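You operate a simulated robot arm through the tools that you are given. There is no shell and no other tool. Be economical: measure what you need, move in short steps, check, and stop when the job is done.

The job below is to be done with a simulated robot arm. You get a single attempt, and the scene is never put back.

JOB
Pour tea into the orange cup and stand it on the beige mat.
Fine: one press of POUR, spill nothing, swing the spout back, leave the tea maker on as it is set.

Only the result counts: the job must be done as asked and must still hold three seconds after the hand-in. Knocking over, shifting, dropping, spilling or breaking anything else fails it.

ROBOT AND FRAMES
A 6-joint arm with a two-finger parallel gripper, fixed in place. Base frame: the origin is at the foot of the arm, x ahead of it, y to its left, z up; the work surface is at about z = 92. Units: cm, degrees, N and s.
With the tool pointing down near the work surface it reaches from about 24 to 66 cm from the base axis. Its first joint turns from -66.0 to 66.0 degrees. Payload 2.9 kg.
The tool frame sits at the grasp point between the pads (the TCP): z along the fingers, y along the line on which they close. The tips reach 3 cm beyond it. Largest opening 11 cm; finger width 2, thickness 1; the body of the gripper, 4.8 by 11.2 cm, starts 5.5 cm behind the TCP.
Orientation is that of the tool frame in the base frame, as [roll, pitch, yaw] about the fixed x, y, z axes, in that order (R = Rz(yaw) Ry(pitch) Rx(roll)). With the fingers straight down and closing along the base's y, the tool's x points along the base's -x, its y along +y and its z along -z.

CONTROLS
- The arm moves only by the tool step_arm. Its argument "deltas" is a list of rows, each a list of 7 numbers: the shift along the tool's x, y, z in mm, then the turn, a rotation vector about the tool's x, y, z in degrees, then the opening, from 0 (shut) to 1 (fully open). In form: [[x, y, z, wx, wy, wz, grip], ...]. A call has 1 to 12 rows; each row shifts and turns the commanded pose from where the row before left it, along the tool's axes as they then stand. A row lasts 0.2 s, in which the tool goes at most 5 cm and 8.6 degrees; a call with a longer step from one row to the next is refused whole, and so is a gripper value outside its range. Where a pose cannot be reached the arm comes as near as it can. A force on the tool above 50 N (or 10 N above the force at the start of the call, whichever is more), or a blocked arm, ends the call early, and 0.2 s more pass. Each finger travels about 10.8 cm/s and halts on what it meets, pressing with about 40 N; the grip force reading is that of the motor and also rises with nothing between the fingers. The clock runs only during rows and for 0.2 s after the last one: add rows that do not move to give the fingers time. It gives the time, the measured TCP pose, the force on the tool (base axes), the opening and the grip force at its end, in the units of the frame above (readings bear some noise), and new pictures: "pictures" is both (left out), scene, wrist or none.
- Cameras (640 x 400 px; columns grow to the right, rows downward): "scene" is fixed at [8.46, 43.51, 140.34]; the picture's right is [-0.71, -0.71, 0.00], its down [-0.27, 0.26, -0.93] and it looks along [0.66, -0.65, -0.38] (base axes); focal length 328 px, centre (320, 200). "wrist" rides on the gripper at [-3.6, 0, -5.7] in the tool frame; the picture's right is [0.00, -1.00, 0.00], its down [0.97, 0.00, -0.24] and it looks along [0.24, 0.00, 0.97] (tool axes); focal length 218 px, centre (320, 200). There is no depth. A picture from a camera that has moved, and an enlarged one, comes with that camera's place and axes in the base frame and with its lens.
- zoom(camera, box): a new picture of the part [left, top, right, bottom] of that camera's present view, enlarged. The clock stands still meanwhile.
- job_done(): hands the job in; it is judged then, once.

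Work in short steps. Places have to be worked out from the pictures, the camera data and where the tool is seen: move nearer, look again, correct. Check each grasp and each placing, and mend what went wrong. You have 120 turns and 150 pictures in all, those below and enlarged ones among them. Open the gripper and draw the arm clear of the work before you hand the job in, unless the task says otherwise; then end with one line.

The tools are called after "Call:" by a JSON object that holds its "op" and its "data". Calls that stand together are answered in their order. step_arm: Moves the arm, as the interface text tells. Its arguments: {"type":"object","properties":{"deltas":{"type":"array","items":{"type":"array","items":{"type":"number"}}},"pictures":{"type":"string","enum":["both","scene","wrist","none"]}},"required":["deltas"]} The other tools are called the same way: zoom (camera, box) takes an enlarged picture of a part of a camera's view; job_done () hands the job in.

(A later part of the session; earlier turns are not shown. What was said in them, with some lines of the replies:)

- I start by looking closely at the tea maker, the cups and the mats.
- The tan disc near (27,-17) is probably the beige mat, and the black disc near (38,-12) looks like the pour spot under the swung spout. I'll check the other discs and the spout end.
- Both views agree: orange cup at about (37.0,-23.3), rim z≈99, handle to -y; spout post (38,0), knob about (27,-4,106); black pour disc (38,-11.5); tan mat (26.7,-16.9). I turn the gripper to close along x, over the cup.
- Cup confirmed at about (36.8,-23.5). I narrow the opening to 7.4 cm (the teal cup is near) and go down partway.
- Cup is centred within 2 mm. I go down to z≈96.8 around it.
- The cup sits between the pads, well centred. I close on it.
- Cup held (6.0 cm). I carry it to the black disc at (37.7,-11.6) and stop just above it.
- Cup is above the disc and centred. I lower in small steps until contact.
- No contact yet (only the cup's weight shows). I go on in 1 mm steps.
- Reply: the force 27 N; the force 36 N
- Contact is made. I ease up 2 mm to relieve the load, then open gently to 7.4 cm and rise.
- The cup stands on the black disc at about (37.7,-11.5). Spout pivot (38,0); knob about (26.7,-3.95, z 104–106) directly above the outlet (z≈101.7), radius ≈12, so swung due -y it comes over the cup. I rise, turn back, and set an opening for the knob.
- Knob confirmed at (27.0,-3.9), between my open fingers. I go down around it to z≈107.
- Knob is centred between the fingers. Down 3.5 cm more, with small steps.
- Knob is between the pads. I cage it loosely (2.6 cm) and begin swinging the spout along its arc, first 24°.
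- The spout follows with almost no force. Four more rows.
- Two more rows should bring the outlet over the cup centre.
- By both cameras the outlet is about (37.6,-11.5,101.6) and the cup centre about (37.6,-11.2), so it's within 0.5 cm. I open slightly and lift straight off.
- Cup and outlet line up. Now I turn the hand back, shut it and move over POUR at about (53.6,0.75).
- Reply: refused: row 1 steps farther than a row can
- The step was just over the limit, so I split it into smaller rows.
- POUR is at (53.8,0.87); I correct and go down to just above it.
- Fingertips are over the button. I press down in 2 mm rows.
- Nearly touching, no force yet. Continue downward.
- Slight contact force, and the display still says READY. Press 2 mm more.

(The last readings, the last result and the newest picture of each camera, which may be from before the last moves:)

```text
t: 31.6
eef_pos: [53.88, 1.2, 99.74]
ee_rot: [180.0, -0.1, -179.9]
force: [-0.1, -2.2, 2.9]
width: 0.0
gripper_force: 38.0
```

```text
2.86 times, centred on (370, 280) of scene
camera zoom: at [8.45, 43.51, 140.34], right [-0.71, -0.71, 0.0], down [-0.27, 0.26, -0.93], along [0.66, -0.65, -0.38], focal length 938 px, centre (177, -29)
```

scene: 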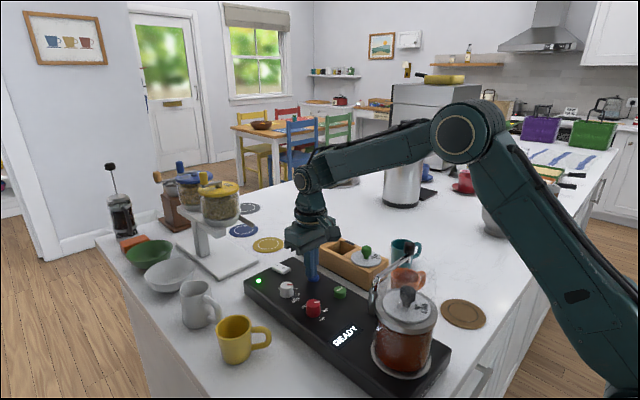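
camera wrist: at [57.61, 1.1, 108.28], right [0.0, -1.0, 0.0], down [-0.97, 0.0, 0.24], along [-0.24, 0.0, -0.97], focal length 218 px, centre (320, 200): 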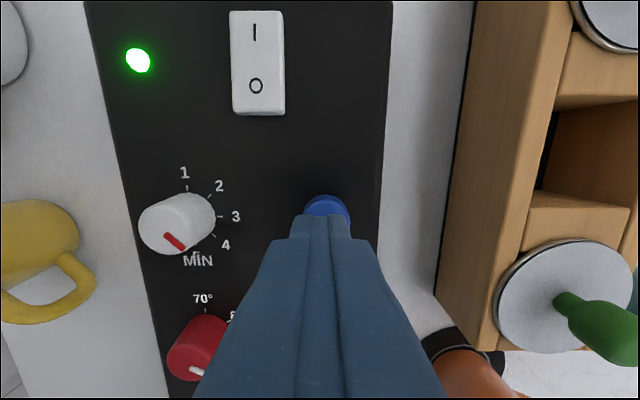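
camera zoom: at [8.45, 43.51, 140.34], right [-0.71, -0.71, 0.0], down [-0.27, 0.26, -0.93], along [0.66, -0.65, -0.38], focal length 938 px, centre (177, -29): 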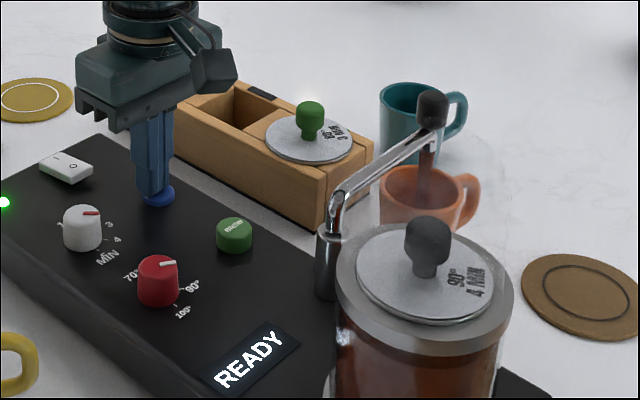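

Tea is flowing into the cup. I hold still a moment and watch the level.

Call:
{"op": "step_arm", "data": {"deltas": [[0, 0, 0, 0, 0, 0, 0], [0, 0, 0, 0, 0, 0, 0]], "pictures": "none"}}

Call:
{"op": "zoom", "data": {"camera": "scene", "box": [330, 210, 450, 320]}}

```text
t: 32.2
eef_pos: [53.84, 1.01, 99.75]
ee_rot: [-180.0, -0.1, -180.0]
force: [-0.6, -0.9, 2.4]
width: 0.0
gripper_force: 37.8
```

```text
3.64 times, centred on (390, 265) of scene
camera zoom: at [8.45, 43.51, 140.34], right [-0.71, -0.71, 0.0], down [-0.27, 0.26, -0.93], along [0.66, -0.65, -0.38], focal length 1194 px, centre (66, -36)
```

zoom: 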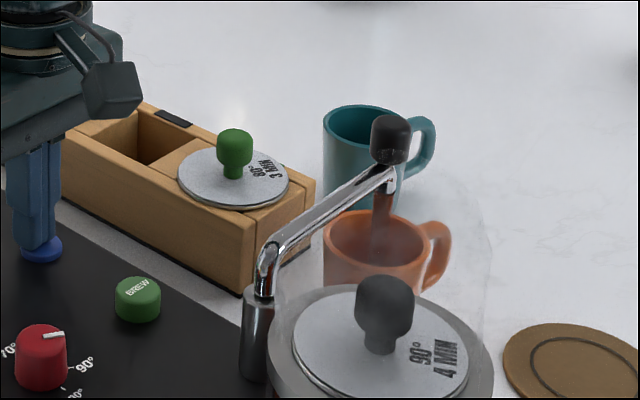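

Flowing well inside the cup; I keep holding for 0.8 s steps.

Call:
{"op": "step_arm", "data": {"deltas": [[0, 0, 0, 0, 0, 0, 0], [0, 0, 0, 0, 0, 0, 0], [0, 0, 0, 0, 0, 0, 0]], "pictures": "none"}}

Call:
{"op": "zoom", "data": {"camera": "scene", "box": [330, 210, 450, 320]}}

```text
t: 33.0
eef_pos: [53.85, 1.09, 99.63]
ee_rot: [180.0, 0.0, -179.9]
force: [-0.7, -1.4, 2.2]
width: 0.01
gripper_force: 37.5
```

```text
3.64 times, centred on (390, 265) of scene
camera zoom: at [8.45, 43.51, 140.34], right [-0.71, -0.71, 0.0], down [-0.27, 0.26, -0.93], along [0.66, -0.65, -0.38], focal length 1194 px, centre (66, -36)
```

zoom: 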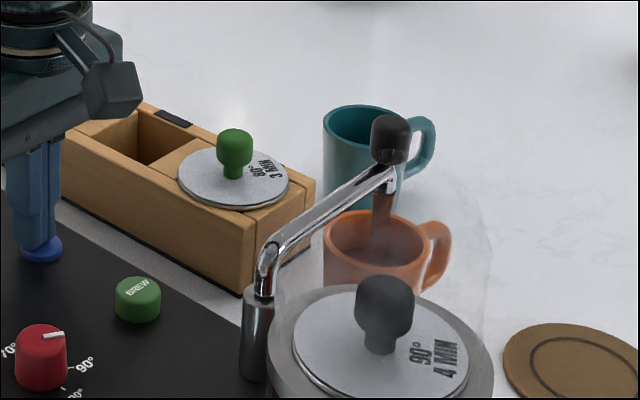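

Call:
{"op": "step_arm", "data": {"deltas": [[0, 0, 0, 0, 0, 0, 0], [0, 0, 0, 0, 0, 0, 0], [0, 0, 0, 0, 0, 0, 0], [0, 0, 0, 0, 0, 0, 0]], "pictures": "none"}}

Call:
{"op": "zoom", "data": {"camera": "scene", "box": [330, 210, 450, 320]}}

```text
t: 34.0
eef_pos: [53.95, 1.11, 99.75]
ee_rot: [-179.9, 0.0, -180.0]
force: [-1.1, 0.5, 2.9]
width: 0.0
gripper_force: 37.7
```

```text
3.64 times, centred on (390, 265) of scene
camera zoom: at [8.45, 43.51, 140.34], right [-0.71, -0.71, 0.0], down [-0.27, 0.26, -0.93], along [0.66, -0.65, -0.38], focal length 1194 px, centre (66, -36)
```

zoom: 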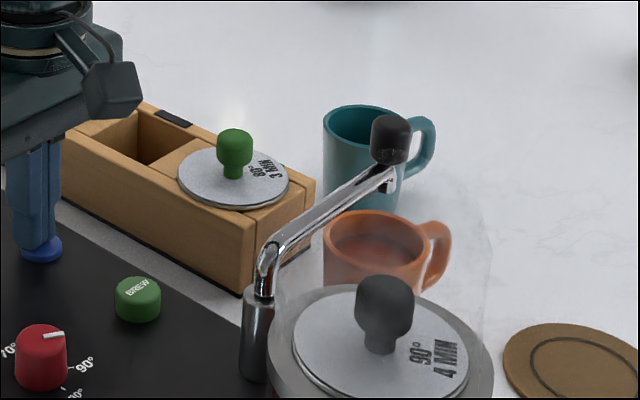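

The stream stopped by itself; the dose is in the cup. I lift off the button and look.

Call:
{"op": "step_arm", "data": {"deltas": [[0, 0, -10, 0, 0, 0, 0], [0, 0, -40, 0, 0, 0, 0], [0, 0, -45, 0, 0, 0, 0], [0, 0, -45, 0, 0, 0, 0], [0, 0, -45, 0, 0, 0, 0], [0, 0, 0, 0, 0, 0, 0]]}}

Call:
{"op": "zoom", "data": {"camera": "scene", "box": [330, 210, 450, 320]}}

```text
t: 35.4
eef_pos: [54.01, 0.96, 118.27]
ee_rot: [180.0, 0.0, 180.0]
force: [-0.3, 0.1, -0.1]
width: 0.0
gripper_force: 37.7
camera wrist: at [57.71, 0.98, 123.96], right [0.0, -1.0, 0.0], down [-0.97, 0.0, 0.24], along [-0.24, 0.0, -0.97], focal length 218 px, centre (320, 200)
```

scene: 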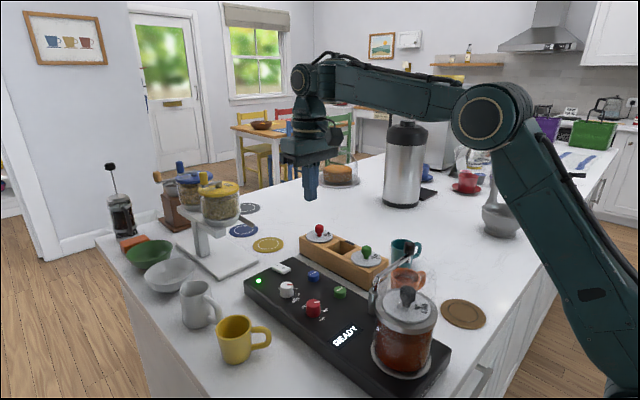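
wrist: 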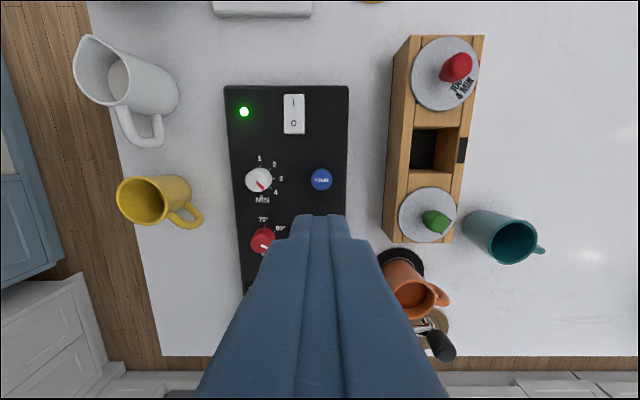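

```text
3.64 times, centred on (390, 265) of scene
camera zoom: at [8.46, 43.51, 140.34], right [-0.71, -0.71, 0.0], down [-0.27, 0.26, -0.93], along [0.66, -0.65, -0.38], focal length 1194 px, centre (66, -36)
```

zoom: 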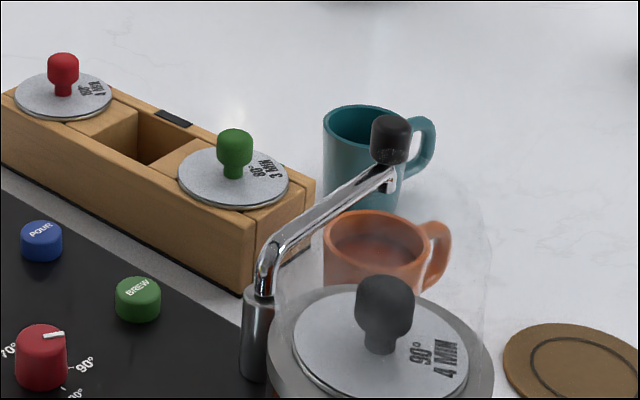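

Pour done, nothing spilled. I go back over the knob with the same pose I released it in.

Call:
{"op": "step_arm", "data": {"deltas": [[33, -25, -2, 0, 0, 0, 0], [33, -25, -2, 0, 0, 0, 0], [33, -25, -2, 0, 0, 0, 0.2], [33, -25, -2, 0, 0, 0, 0.34], [33, -25, -3, 0, 0, 0, 0.34]], "pictures": "none"}}

Call:
{"op": "step_arm", "data": {"deltas": [[0, 0, 0, 0, 0, -7.9, 0.34], [0, 0, 0, 0, 0, -7.9, 0.34], [0, 0, 0, 0, 0, -7.9, 0.34], [0, 0, 0, 0, 0, -7.9, 0.34], [0, 0, 0, 0, 0, -7.9, 0.34], [0, 0, 0, 0, 0, -7.9, 0.34], [0, 0, 0, 0, 0, -7.9, 0.34], [0, 0, 0, 0, 0, -7.9, 0.34], [0, 0, 0, 0, 0, -7.9, 0.34], [0, 0, 0, 0, 0, 0, 0.34]], "pictures": "wrist"}}

```text
t: 36.6
eef_pos: [37.44, -11.69, 119.31]
ee_rot: [-180.0, 0.0, -180.0]
force: [0.1, 0.3, 0.1]
width: 3.75
gripper_force: 0.1
```

```text
t: 38.8
eef_pos: [37.51, -11.47, 119.4]
ee_rot: [-180.0, 0.0, -108.7]
force: [0.2, -0.1, 0.1]
width: 3.73
gripper_force: 0.0
camera wrist: at [38.75, -8.06, 125.05], right [0.95, -0.32, 0.0], down [-0.31, -0.92, 0.24], along [-0.08, -0.23, -0.97], focal length 218 px, centre (320, 200)
```

wrist: 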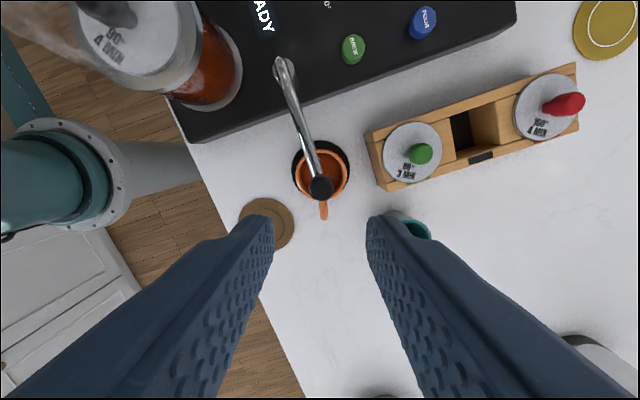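

Aligned as before. I go down and cage the knob.

Call:
{"op": "step_arm", "data": {"deltas": [[0, 0, 40, 0, 0, 0, 0.34], [0, 0, 40, 0, 0, 0, 0.34], [0, 0, 25, 0, 0, 0, 0.34], [0, 0, 15, 0, 0, 0, 0.34], [0, 0, 0, 0, 0, 0, 0.235], [0, 0, 0, 0, 0, 0, 0.235]], "pictures": "wrist"}}

```text
t: 40.2
eef_pos: [37.38, -11.49, 107.36]
ee_rot: [180.0, 0.0, -108.9]
force: [-0.2, -0.4, 0.7]
width: 2.59
gripper_force: 0.1
camera wrist: at [38.76, -8.09, 113.0], right [0.95, -0.32, 0.0], down [-0.31, -0.92, 0.24], along [-0.08, -0.23, -0.97], focal length 218 px, centre (320, 200)
```

wrist: 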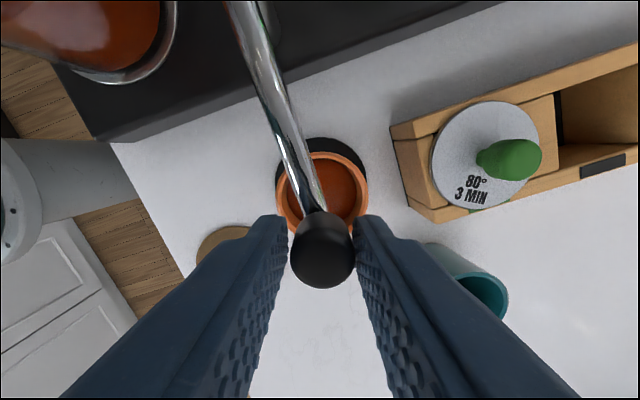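

The knob is caged. I swing the spout back along the arc, first five rows.

Call:
{"op": "step_arm", "data": {"deltas": [[4, 14.9, 0, 0, 0, 7.9, 0.235], [4, 14.9, 0, 0, 0, 7.9, 0.235], [4, 14.9, 0, 0, 0, 7.9, 0.235], [4, 14.9, 0, 0, 0, 7.9, 0.235], [4, 14.9, 0, 0, 0, 7.9, 0.235], [0, 0, 0, 0, 0, 0, 0.235]], "pictures": "wrist"}}

```text
t: 41.6
eef_pos: [30.13, -8.89, 107.21]
ee_rot: [-180.0, 0.1, -148.5]
force: [0.3, 0.3, -0.8]
width: 2.61
gripper_force: 0.1
camera wrist: at [33.55, -7.03, 113.01], right [0.52, -0.85, 0.0], down [-0.83, -0.51, 0.24], along [-0.2, -0.13, -0.97], focal length 218 px, centre (320, 200)
```

wrist: 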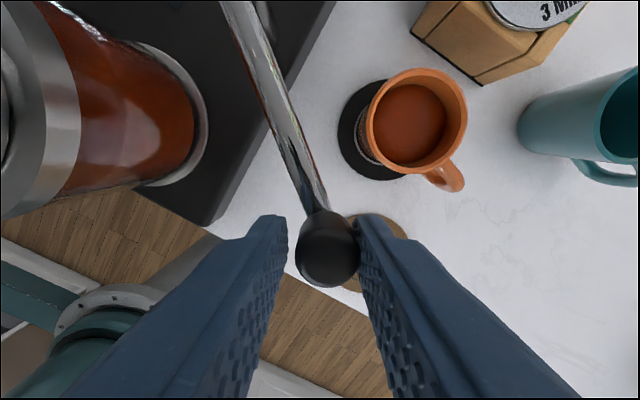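

Tea is in the cup with good freeboard. Four more rows, plus 2 mm extra for the slack.

Call:
{"op": "step_arm", "data": {"deltas": [[4, 14.9, 0, 0, 0, 7.9, 0.235], [4, 14.9, 0, 0, 0, 7.9, 0.235], [4, 14.9, 0, 0, 0, 7.9, 0.235], [4, 14.9, 0, 0, 0, 7.9, 0.235], [0.7, 2, 0, 0, 0, 0, 0.235], [0, 0, 0, 0, 0, 0, 0.235]]}}

Call:
{"op": "zoom", "data": {"camera": "scene", "box": [360, 210, 510, 310]}}

```text
t: 43.0
eef_pos: [26.84, -3.66, 107.32]
ee_rot: [-180.0, 0.0, -179.9]
force: [0.5, -0.2, 0.2]
width: 2.59
gripper_force: 0.1
camera wrist: at [30.57, -3.7, 113.03], right [0.0, -1.0, 0.0], down [-0.97, 0.0, 0.24], along [-0.24, 0.0, -0.97], focal length 218 px, centre (320, 200)
```

scene: 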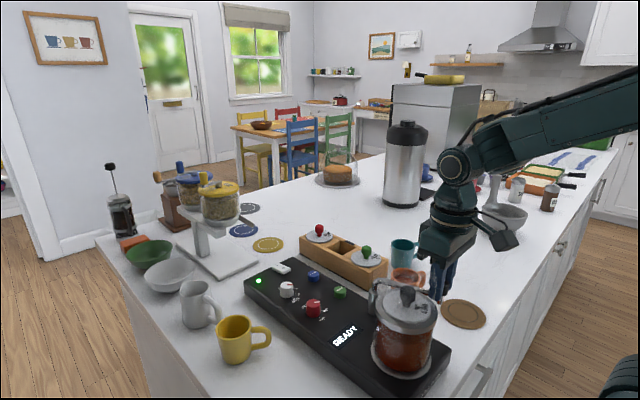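
wrist: 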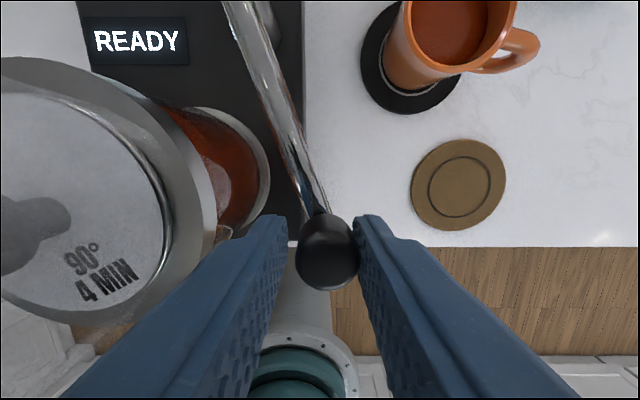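

```text
4.00 times, centred on (435, 260) of scene
camera zoom: at [8.45, 43.51, 140.34], right [-0.71, -0.71, 0.0], down [-0.27, 0.26, -0.93], along [0.66, -0.65, -0.38], focal length 1313 px, centre (-140, -40)
```

zoom: 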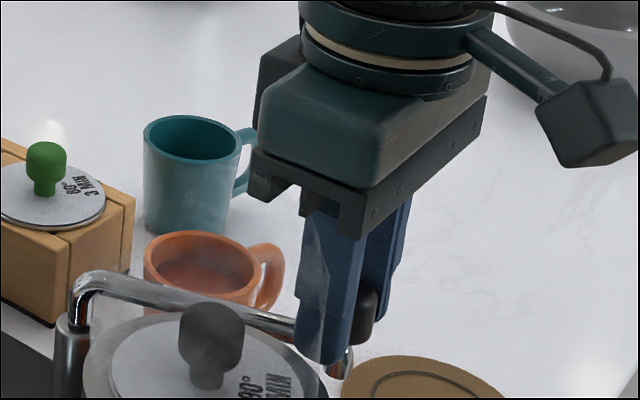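

The spout is back at its start angle (knob y≈-3.9). I open, rise and compare with the first picture.

Call:
{"op": "step_arm", "data": {"deltas": [[0, 0, 0, 0, 0, 0, 0.33], [0, 0, 0, 0, 0, 0, 0.33], [0, 0, -40, 0, 0, 0, 0.33], [0, 0, -40, 0, 0, 0, 0.33], [0, 0, -40, 0, 0, 0, 0.33], [0, 0, 0, 0, 0, 0, 0.33]], "pictures": "none"}}

Call:
{"op": "zoom", "data": {"camera": "scene", "box": [370, 230, 500, 330]}}

```text
t: 44.4
eef_pos: [26.85, -3.62, 119.21]
ee_rot: [180.0, 0.0, -180.0]
force: [-0.9, 0.1, -0.5]
width: 3.64
gripper_force: 0.0
```

```text
4.00 times, centred on (435, 280) of scene
camera zoom: at [8.45, 43.51, 140.34], right [-0.71, -0.71, 0.0], down [-0.27, 0.26, -0.93], along [0.66, -0.65, -0.38], focal length 1313 px, centre (-140, -120)
```

zoom: 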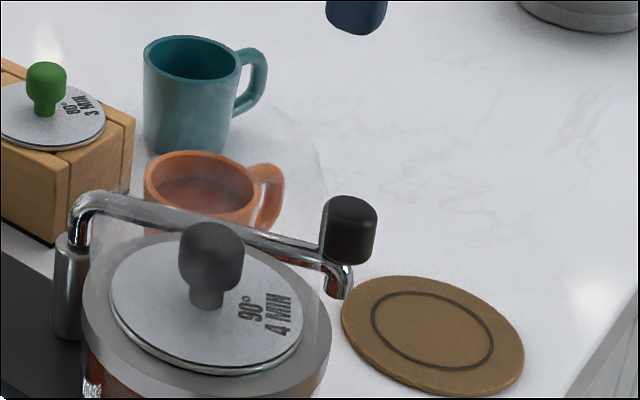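

Spout matches its original place. Now back over the cup with the hand turned to close along x.

Call:
{"op": "step_arm", "data": {"deltas": [[-36, -26.7, 0, 0, 0, 0, 0.5], [-36, -26.7, 0, 0, 0, 0, 0.67], [-36, -26.7, 0, 0, 0, 0, 0.67], [0, 0, 0, 0, 0, 0, 0.67]], "pictures": "none"}}

Call:
{"op": "step_arm", "data": {"deltas": [[0, 0, 0, 0, 0, 8.18, 0.67], [0, 0, 0, 0, 0, 8.18, 0.67], [0, 0, 0, 0, 0, 8.18, 0.67], [0, 0, 0, 0, 0, 8.18, 0.67], [0, 0, 0, 0, 0, 8.18, 0.67], [0, 0, 0, 0, 0, 8.18, 0.67], [0, 0, 0, 0, 0, 8.18, 0.67], [0, 0, 0, 0, 0, 8.18, 0.67], [0, 0, 0, 0, 0, 8.18, 0.67], [0, 0, 0, 0, 0, 8.18, 0.67], [0, 0, 0, 0, 0, 8.18, 0.67], [0, 0, 40, 0, 0, 0, 0.67]], "pictures": "wrist"}}

```text
t: 45.4
eef_pos: [37.61, -11.72, 119.14]
ee_rot: [-179.9, 0.0, 180.0]
force: [0.7, -0.8, -0.4]
width: 7.37
gripper_force: 0.0
```

```text
t: 48.0
eef_pos: [37.59, -11.64, 115.22]
ee_rot: [-180.0, 0.0, 89.9]
force: [-0.7, 0.2, 0.1]
width: 7.36
gripper_force: 0.0
camera wrist: at [37.83, -15.29, 120.97], right [-1.0, 0.0, 0.0], down [0.0, 0.97, 0.24], along [0.0, 0.24, -0.97], focal length 218 px, centre (320, 200)
```

wrist: 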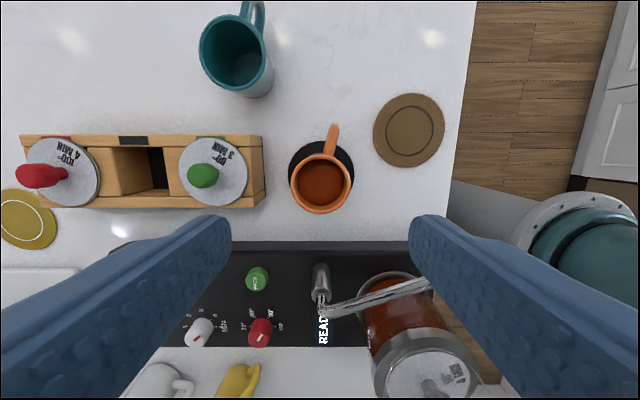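

Cup unchanged and centred under me. I go down and grip it as before.

Call:
{"op": "step_arm", "data": {"deltas": [[0, 0, 45, 0, 0, 0, 0.67], [0, 0, 45, 0, 0, 0, 0.67], [0, 0, 45, 0, 0, 0, 0.67], [0, 0, 30, 0, 0, 0, 0.67], [0, 0, 14, 0, 0, 0, 0.67], [0, 0, 0, 0, 0, 0, 0.67]], "pictures": "wrist"}}

```text
t: 49.4
eef_pos: [37.58, -11.72, 97.35]
ee_rot: [179.9, 0.1, 90.0]
force: [-0.5, 0.0, 0.4]
width: 7.38
gripper_force: 0.1
camera wrist: at [37.75, -15.27, 103.07], right [-1.0, 0.0, 0.0], down [0.0, 0.97, 0.24], along [0.0, 0.24, -0.97], focal length 218 px, centre (320, 200)
```

wrist: 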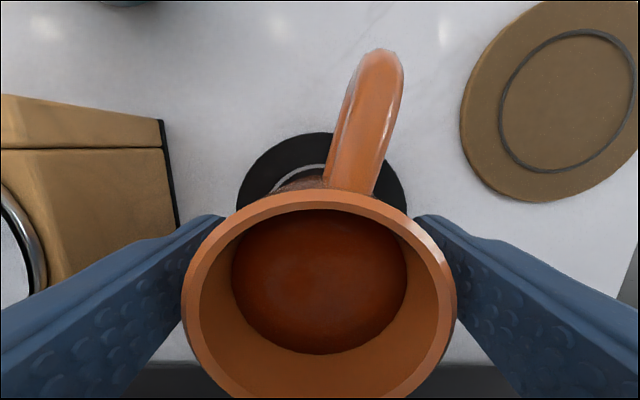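

Close in small increments so the tea isn't jolted, then lift slowly.

Call:
{"op": "step_arm", "data": {"deltas": [[0, 0, 0, 0, 0, 0, 0.62], [0, 0, 0, 0, 0, 0, 0.58], [0, 0, 0, 0, 0, 0, 0.55], [0, 0, 0, 0, 0, 0, 0.52], [0, 0, 0, 0, 0, 0, 0.48], [0, 0, 0, 0, 0, 0, 0.45], [0, 0, 0, 0, 0, 0, 0.45]], "pictures": "none"}}

Call:
{"op": "step_arm", "data": {"deltas": [[0, 0, -3, 0, 0, 0, 0.45], [0, 0, -6, 0, 0, 0, 0.45], [0, 0, -8, 0, 0, 0, 0.45], [0, 0, -8, 0, 0, 0, 0.45], [0, 0, -6, 0, 0, 0, 0.45], [0, 0, -3, 0, 0, 0, 0.45], [0, 0, 0, 0, 0, 0, 0.45]], "pictures": "wrist"}}

```text
t: 51.0
eef_pos: [37.49, -11.6, 97.37]
ee_rot: [180.0, 0.0, 90.1]
force: [1.2, 0.7, 0.3]
width: 6.02
gripper_force: 40.1
```

```text
t: 52.6
eef_pos: [37.51, -11.76, 100.84]
ee_rot: [179.9, -0.1, 90.0]
force: [0.4, 0.1, -1.5]
width: 6.0
gripper_force: 39.6
camera wrist: at [37.75, -15.35, 106.56], right [-1.0, 0.0, 0.0], down [0.0, 0.97, 0.24], along [0.0, 0.24, -0.97], focal length 218 px, centre (320, 200)
```

wrist: 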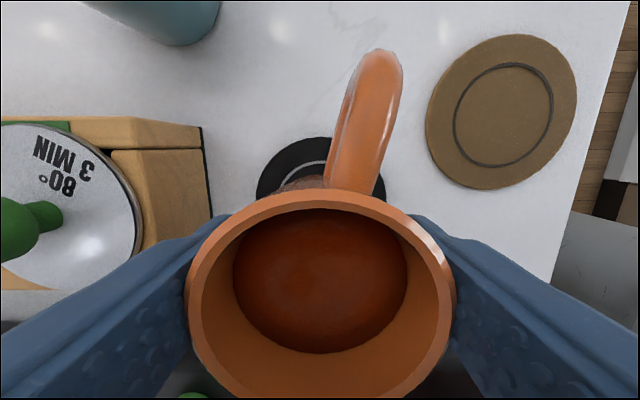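

Held level. I carry it with a smooth speed profile to above the tan mat at (26.65,-17.0).

Call:
{"op": "step_arm", "data": {"deltas": [[-1.5, -3, 0, 0, 0, 0, 0.45], [-3.4, -7, 0, 0, 0, 0, 0.45], [-4.9, -10, 0, 0, 0, 0, 0.45], [-5.8, -12, 0, 0, 0, 0, 0.45], [-6.3, -13, 0, 0, 0, 0, 0.45], [-6.3, -13, 0, 0, 0, 0, 0.45], [-6.3, -13, 0, 0, 0, 0, 0.45], [-6.3, -13, 0, 0, 0, 0, 0.45], [-5.3, -11, 0, 0, 0, 0, 0.45], [-3.9, -8, 0, 0, 0, 0, 0.45], [-1.9, -4, 0, 0, 0, 0, 0.45], [-1, -2, 0, 0, 0, 0, 0.45]]}}

```text
t: 55.2
eef_pos: [26.67, -17.09, 100.87]
ee_rot: [180.0, -0.1, 90.0]
force: [0.3, -0.3, -1.9]
width: 6.02
gripper_force: 40.2
camera wrist: at [26.84, -20.65, 106.53], right [-1.0, 0.0, 0.0], down [0.0, 0.97, 0.24], along [0.0, 0.24, -0.97], focal length 218 px, centre (320, 200)
```

scene: 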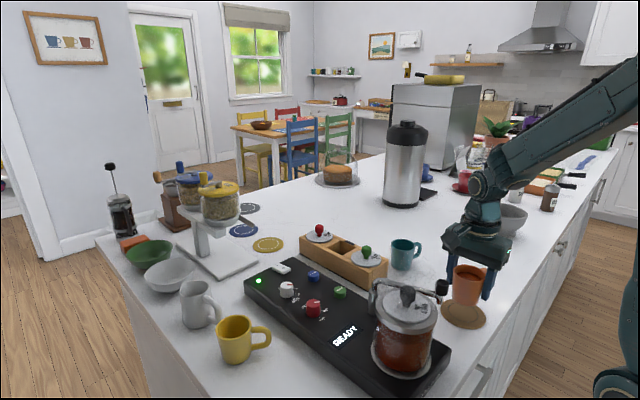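
wrist: 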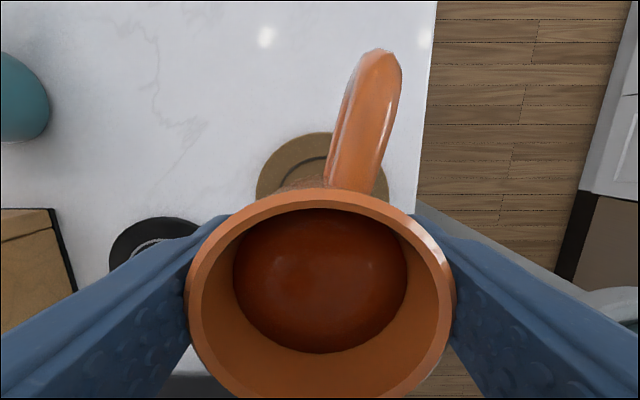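

Centred over the mat like on the black disc. Lower slowly to just above contact.

Call:
{"op": "step_arm", "data": {"deltas": [[0, 0, 3, 0, 0, 0, 0.45], [0, 0, 6, 0, 0, 0, 0.45], [0, 0, 8, 0, 0, 0, 0.45], [0, 0, 8, 0, 0, 0, 0.45], [0, 0, 5, 0, 0, 0, 0.45], [0, 0, 3, 0, 0, 0, 0.45], [0, 0, 0, 0, 0, 0, 0.45]], "pictures": "none"}}

Call:
{"op": "step_arm", "data": {"deltas": [[0, 0, 1, 0, 0, 0, 0.45], [0, 0, 0, 0, 0, 0, 0.45]], "pictures": "none"}}

```text
t: 56.8
eef_pos: [26.62, -17.0, 97.55]
ee_rot: [-179.9, 0.0, 90.0]
force: [0.0, 0.1, -2.4]
width: 6.01
gripper_force: 40.1
```

```text
t: 57.4
eef_pos: [26.59, -16.92, 97.42]
ee_rot: [180.0, -0.1, 89.9]
force: [0.3, 0.7, -1.7]
width: 6.03
gripper_force: 40.5
```

Not touching yet; another 1 mm.

Call:
{"op": "step_arm", "data": {"deltas": [[0, 0, 1, 0, 0, 0, 0.45], [0, 0, 0, 0, 0, 0, 0.45]], "pictures": "none"}}

```text
t: 58.0
eef_pos: [26.68, -17.04, 97.3]
ee_rot: [180.0, 0.0, 89.9]
force: [-0.5, 0.4, -3.1]
width: 6.02
gripper_force: 39.7
```

Call:
{"op": "step_arm", "data": {"deltas": [[0, 0, 1, 0, 0, 0, 0.45], [0, 0, 0, 0, 0, 0, 0.45]], "pictures": "none"}}

```text
t: 58.6
eef_pos: [26.69, -16.98, 97.16]
ee_rot: [179.8, 0.0, 90.1]
force: [-4.3, 3.7, 28.0]
width: 6.02
gripper_force: 39.6
```

Contact made. I ease off 1 mm, open gently and check before rising.

Call:
{"op": "step_arm", "data": {"deltas": [[0, 0, -0.8, 0, 0, 0, 0.45], [0, 0, 0, 0, 0, 0, 0.5], [0, 0, 0, 0, 0, 0, 0.54], [0, 0, 0, 0, 0, 0, 0.57], [0, 0, 0, 0, 0, 0, 0.6], [0, 0, 0, 0, 0, 0, 0.64], [0, 0, 0, 0, 0, 0, 0.68], [0, 0, 0, 0, 0, 0, 0.68]], "pictures": "wrist"}}

```text
t: 60.4
eef_pos: [26.7, -16.93, 97.22]
ee_rot: [180.0, 0.0, 90.0]
force: [0.6, 0.3, -0.4]
width: 7.48
gripper_force: 0.1
camera wrist: at [26.83, -20.6, 102.99], right [-1.0, 0.0, 0.0], down [0.0, 0.97, 0.24], along [0.0, 0.24, -0.97], focal length 218 px, centre (320, 200)
```

wrist: 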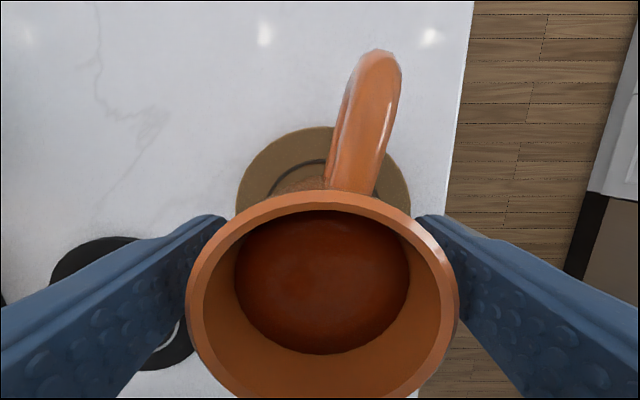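

The cup is free and upright on the mat. I rise straight up and look over everything.

Call:
{"op": "step_arm", "data": {"deltas": [[0, 0, -20, 0, 0, 0, 0.68], [0, 0, -40, 0, 0, 0, 0.68], [0, 0, -45, 0, 0, 0, 0.68], [0, 0, -45, 0, 0, 0, 0.68], [0, 0, -45, 0, 0, 0, 0.68], [0, 0, -45, 0, 0, 0, 0.68], [0, 0, -45, 0, 0, 0, 1], [0, 0, 0, 0, 0, 0, 1]]}}

Call:
{"op": "zoom", "data": {"camera": "scene", "box": [240, 220, 500, 390]}}

```text
t: 62.2
eef_pos: [26.56, -16.91, 125.87]
ee_rot: [-179.9, 0.0, 90.0]
force: [0.1, 0.6, -0.7]
width: 11.03
gripper_force: 0.0
camera wrist: at [26.78, -20.6, 131.58], right [-1.0, 0.0, 0.0], down [0.0, 0.97, 0.24], along [0.0, 0.24, -0.97], focal length 218 px, centre (320, 200)
```

scene: 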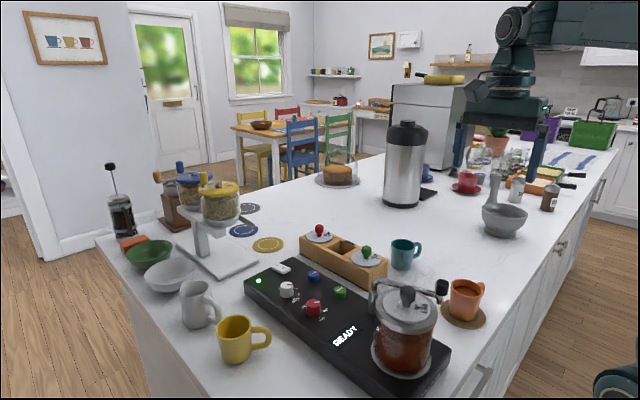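
wrist: 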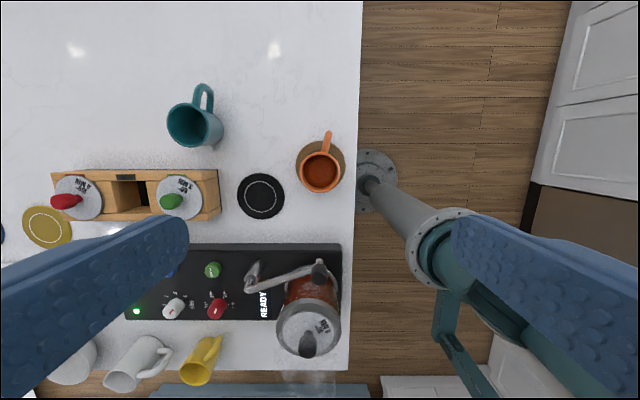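

```text
2.35 times, centred on (370, 305) of scene
camera zoom: at [8.46, 43.51, 140.34], right [-0.71, -0.71, 0.0], down [-0.27, 0.26, -0.93], along [0.66, -0.65, -0.38], focal length 772 px, centre (202, -47)
```

zoom: 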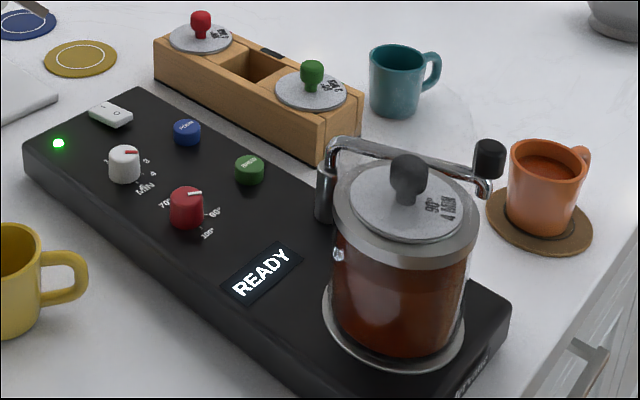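

The cup of tea stands centred on the tan mat, the spout is back, the machine is on with its dials unchanged, and the arm is clear. I hand the job in.

Call:
{"op": "job_done", "data": {}}

```text
The job is handed in.
```

The orange cup holds tea from one POUR press and stands on the tan disc I took to be the beige mat; nothing was spilled, the spout is back where it started, and the tea maker is still on with its settings unchanged.
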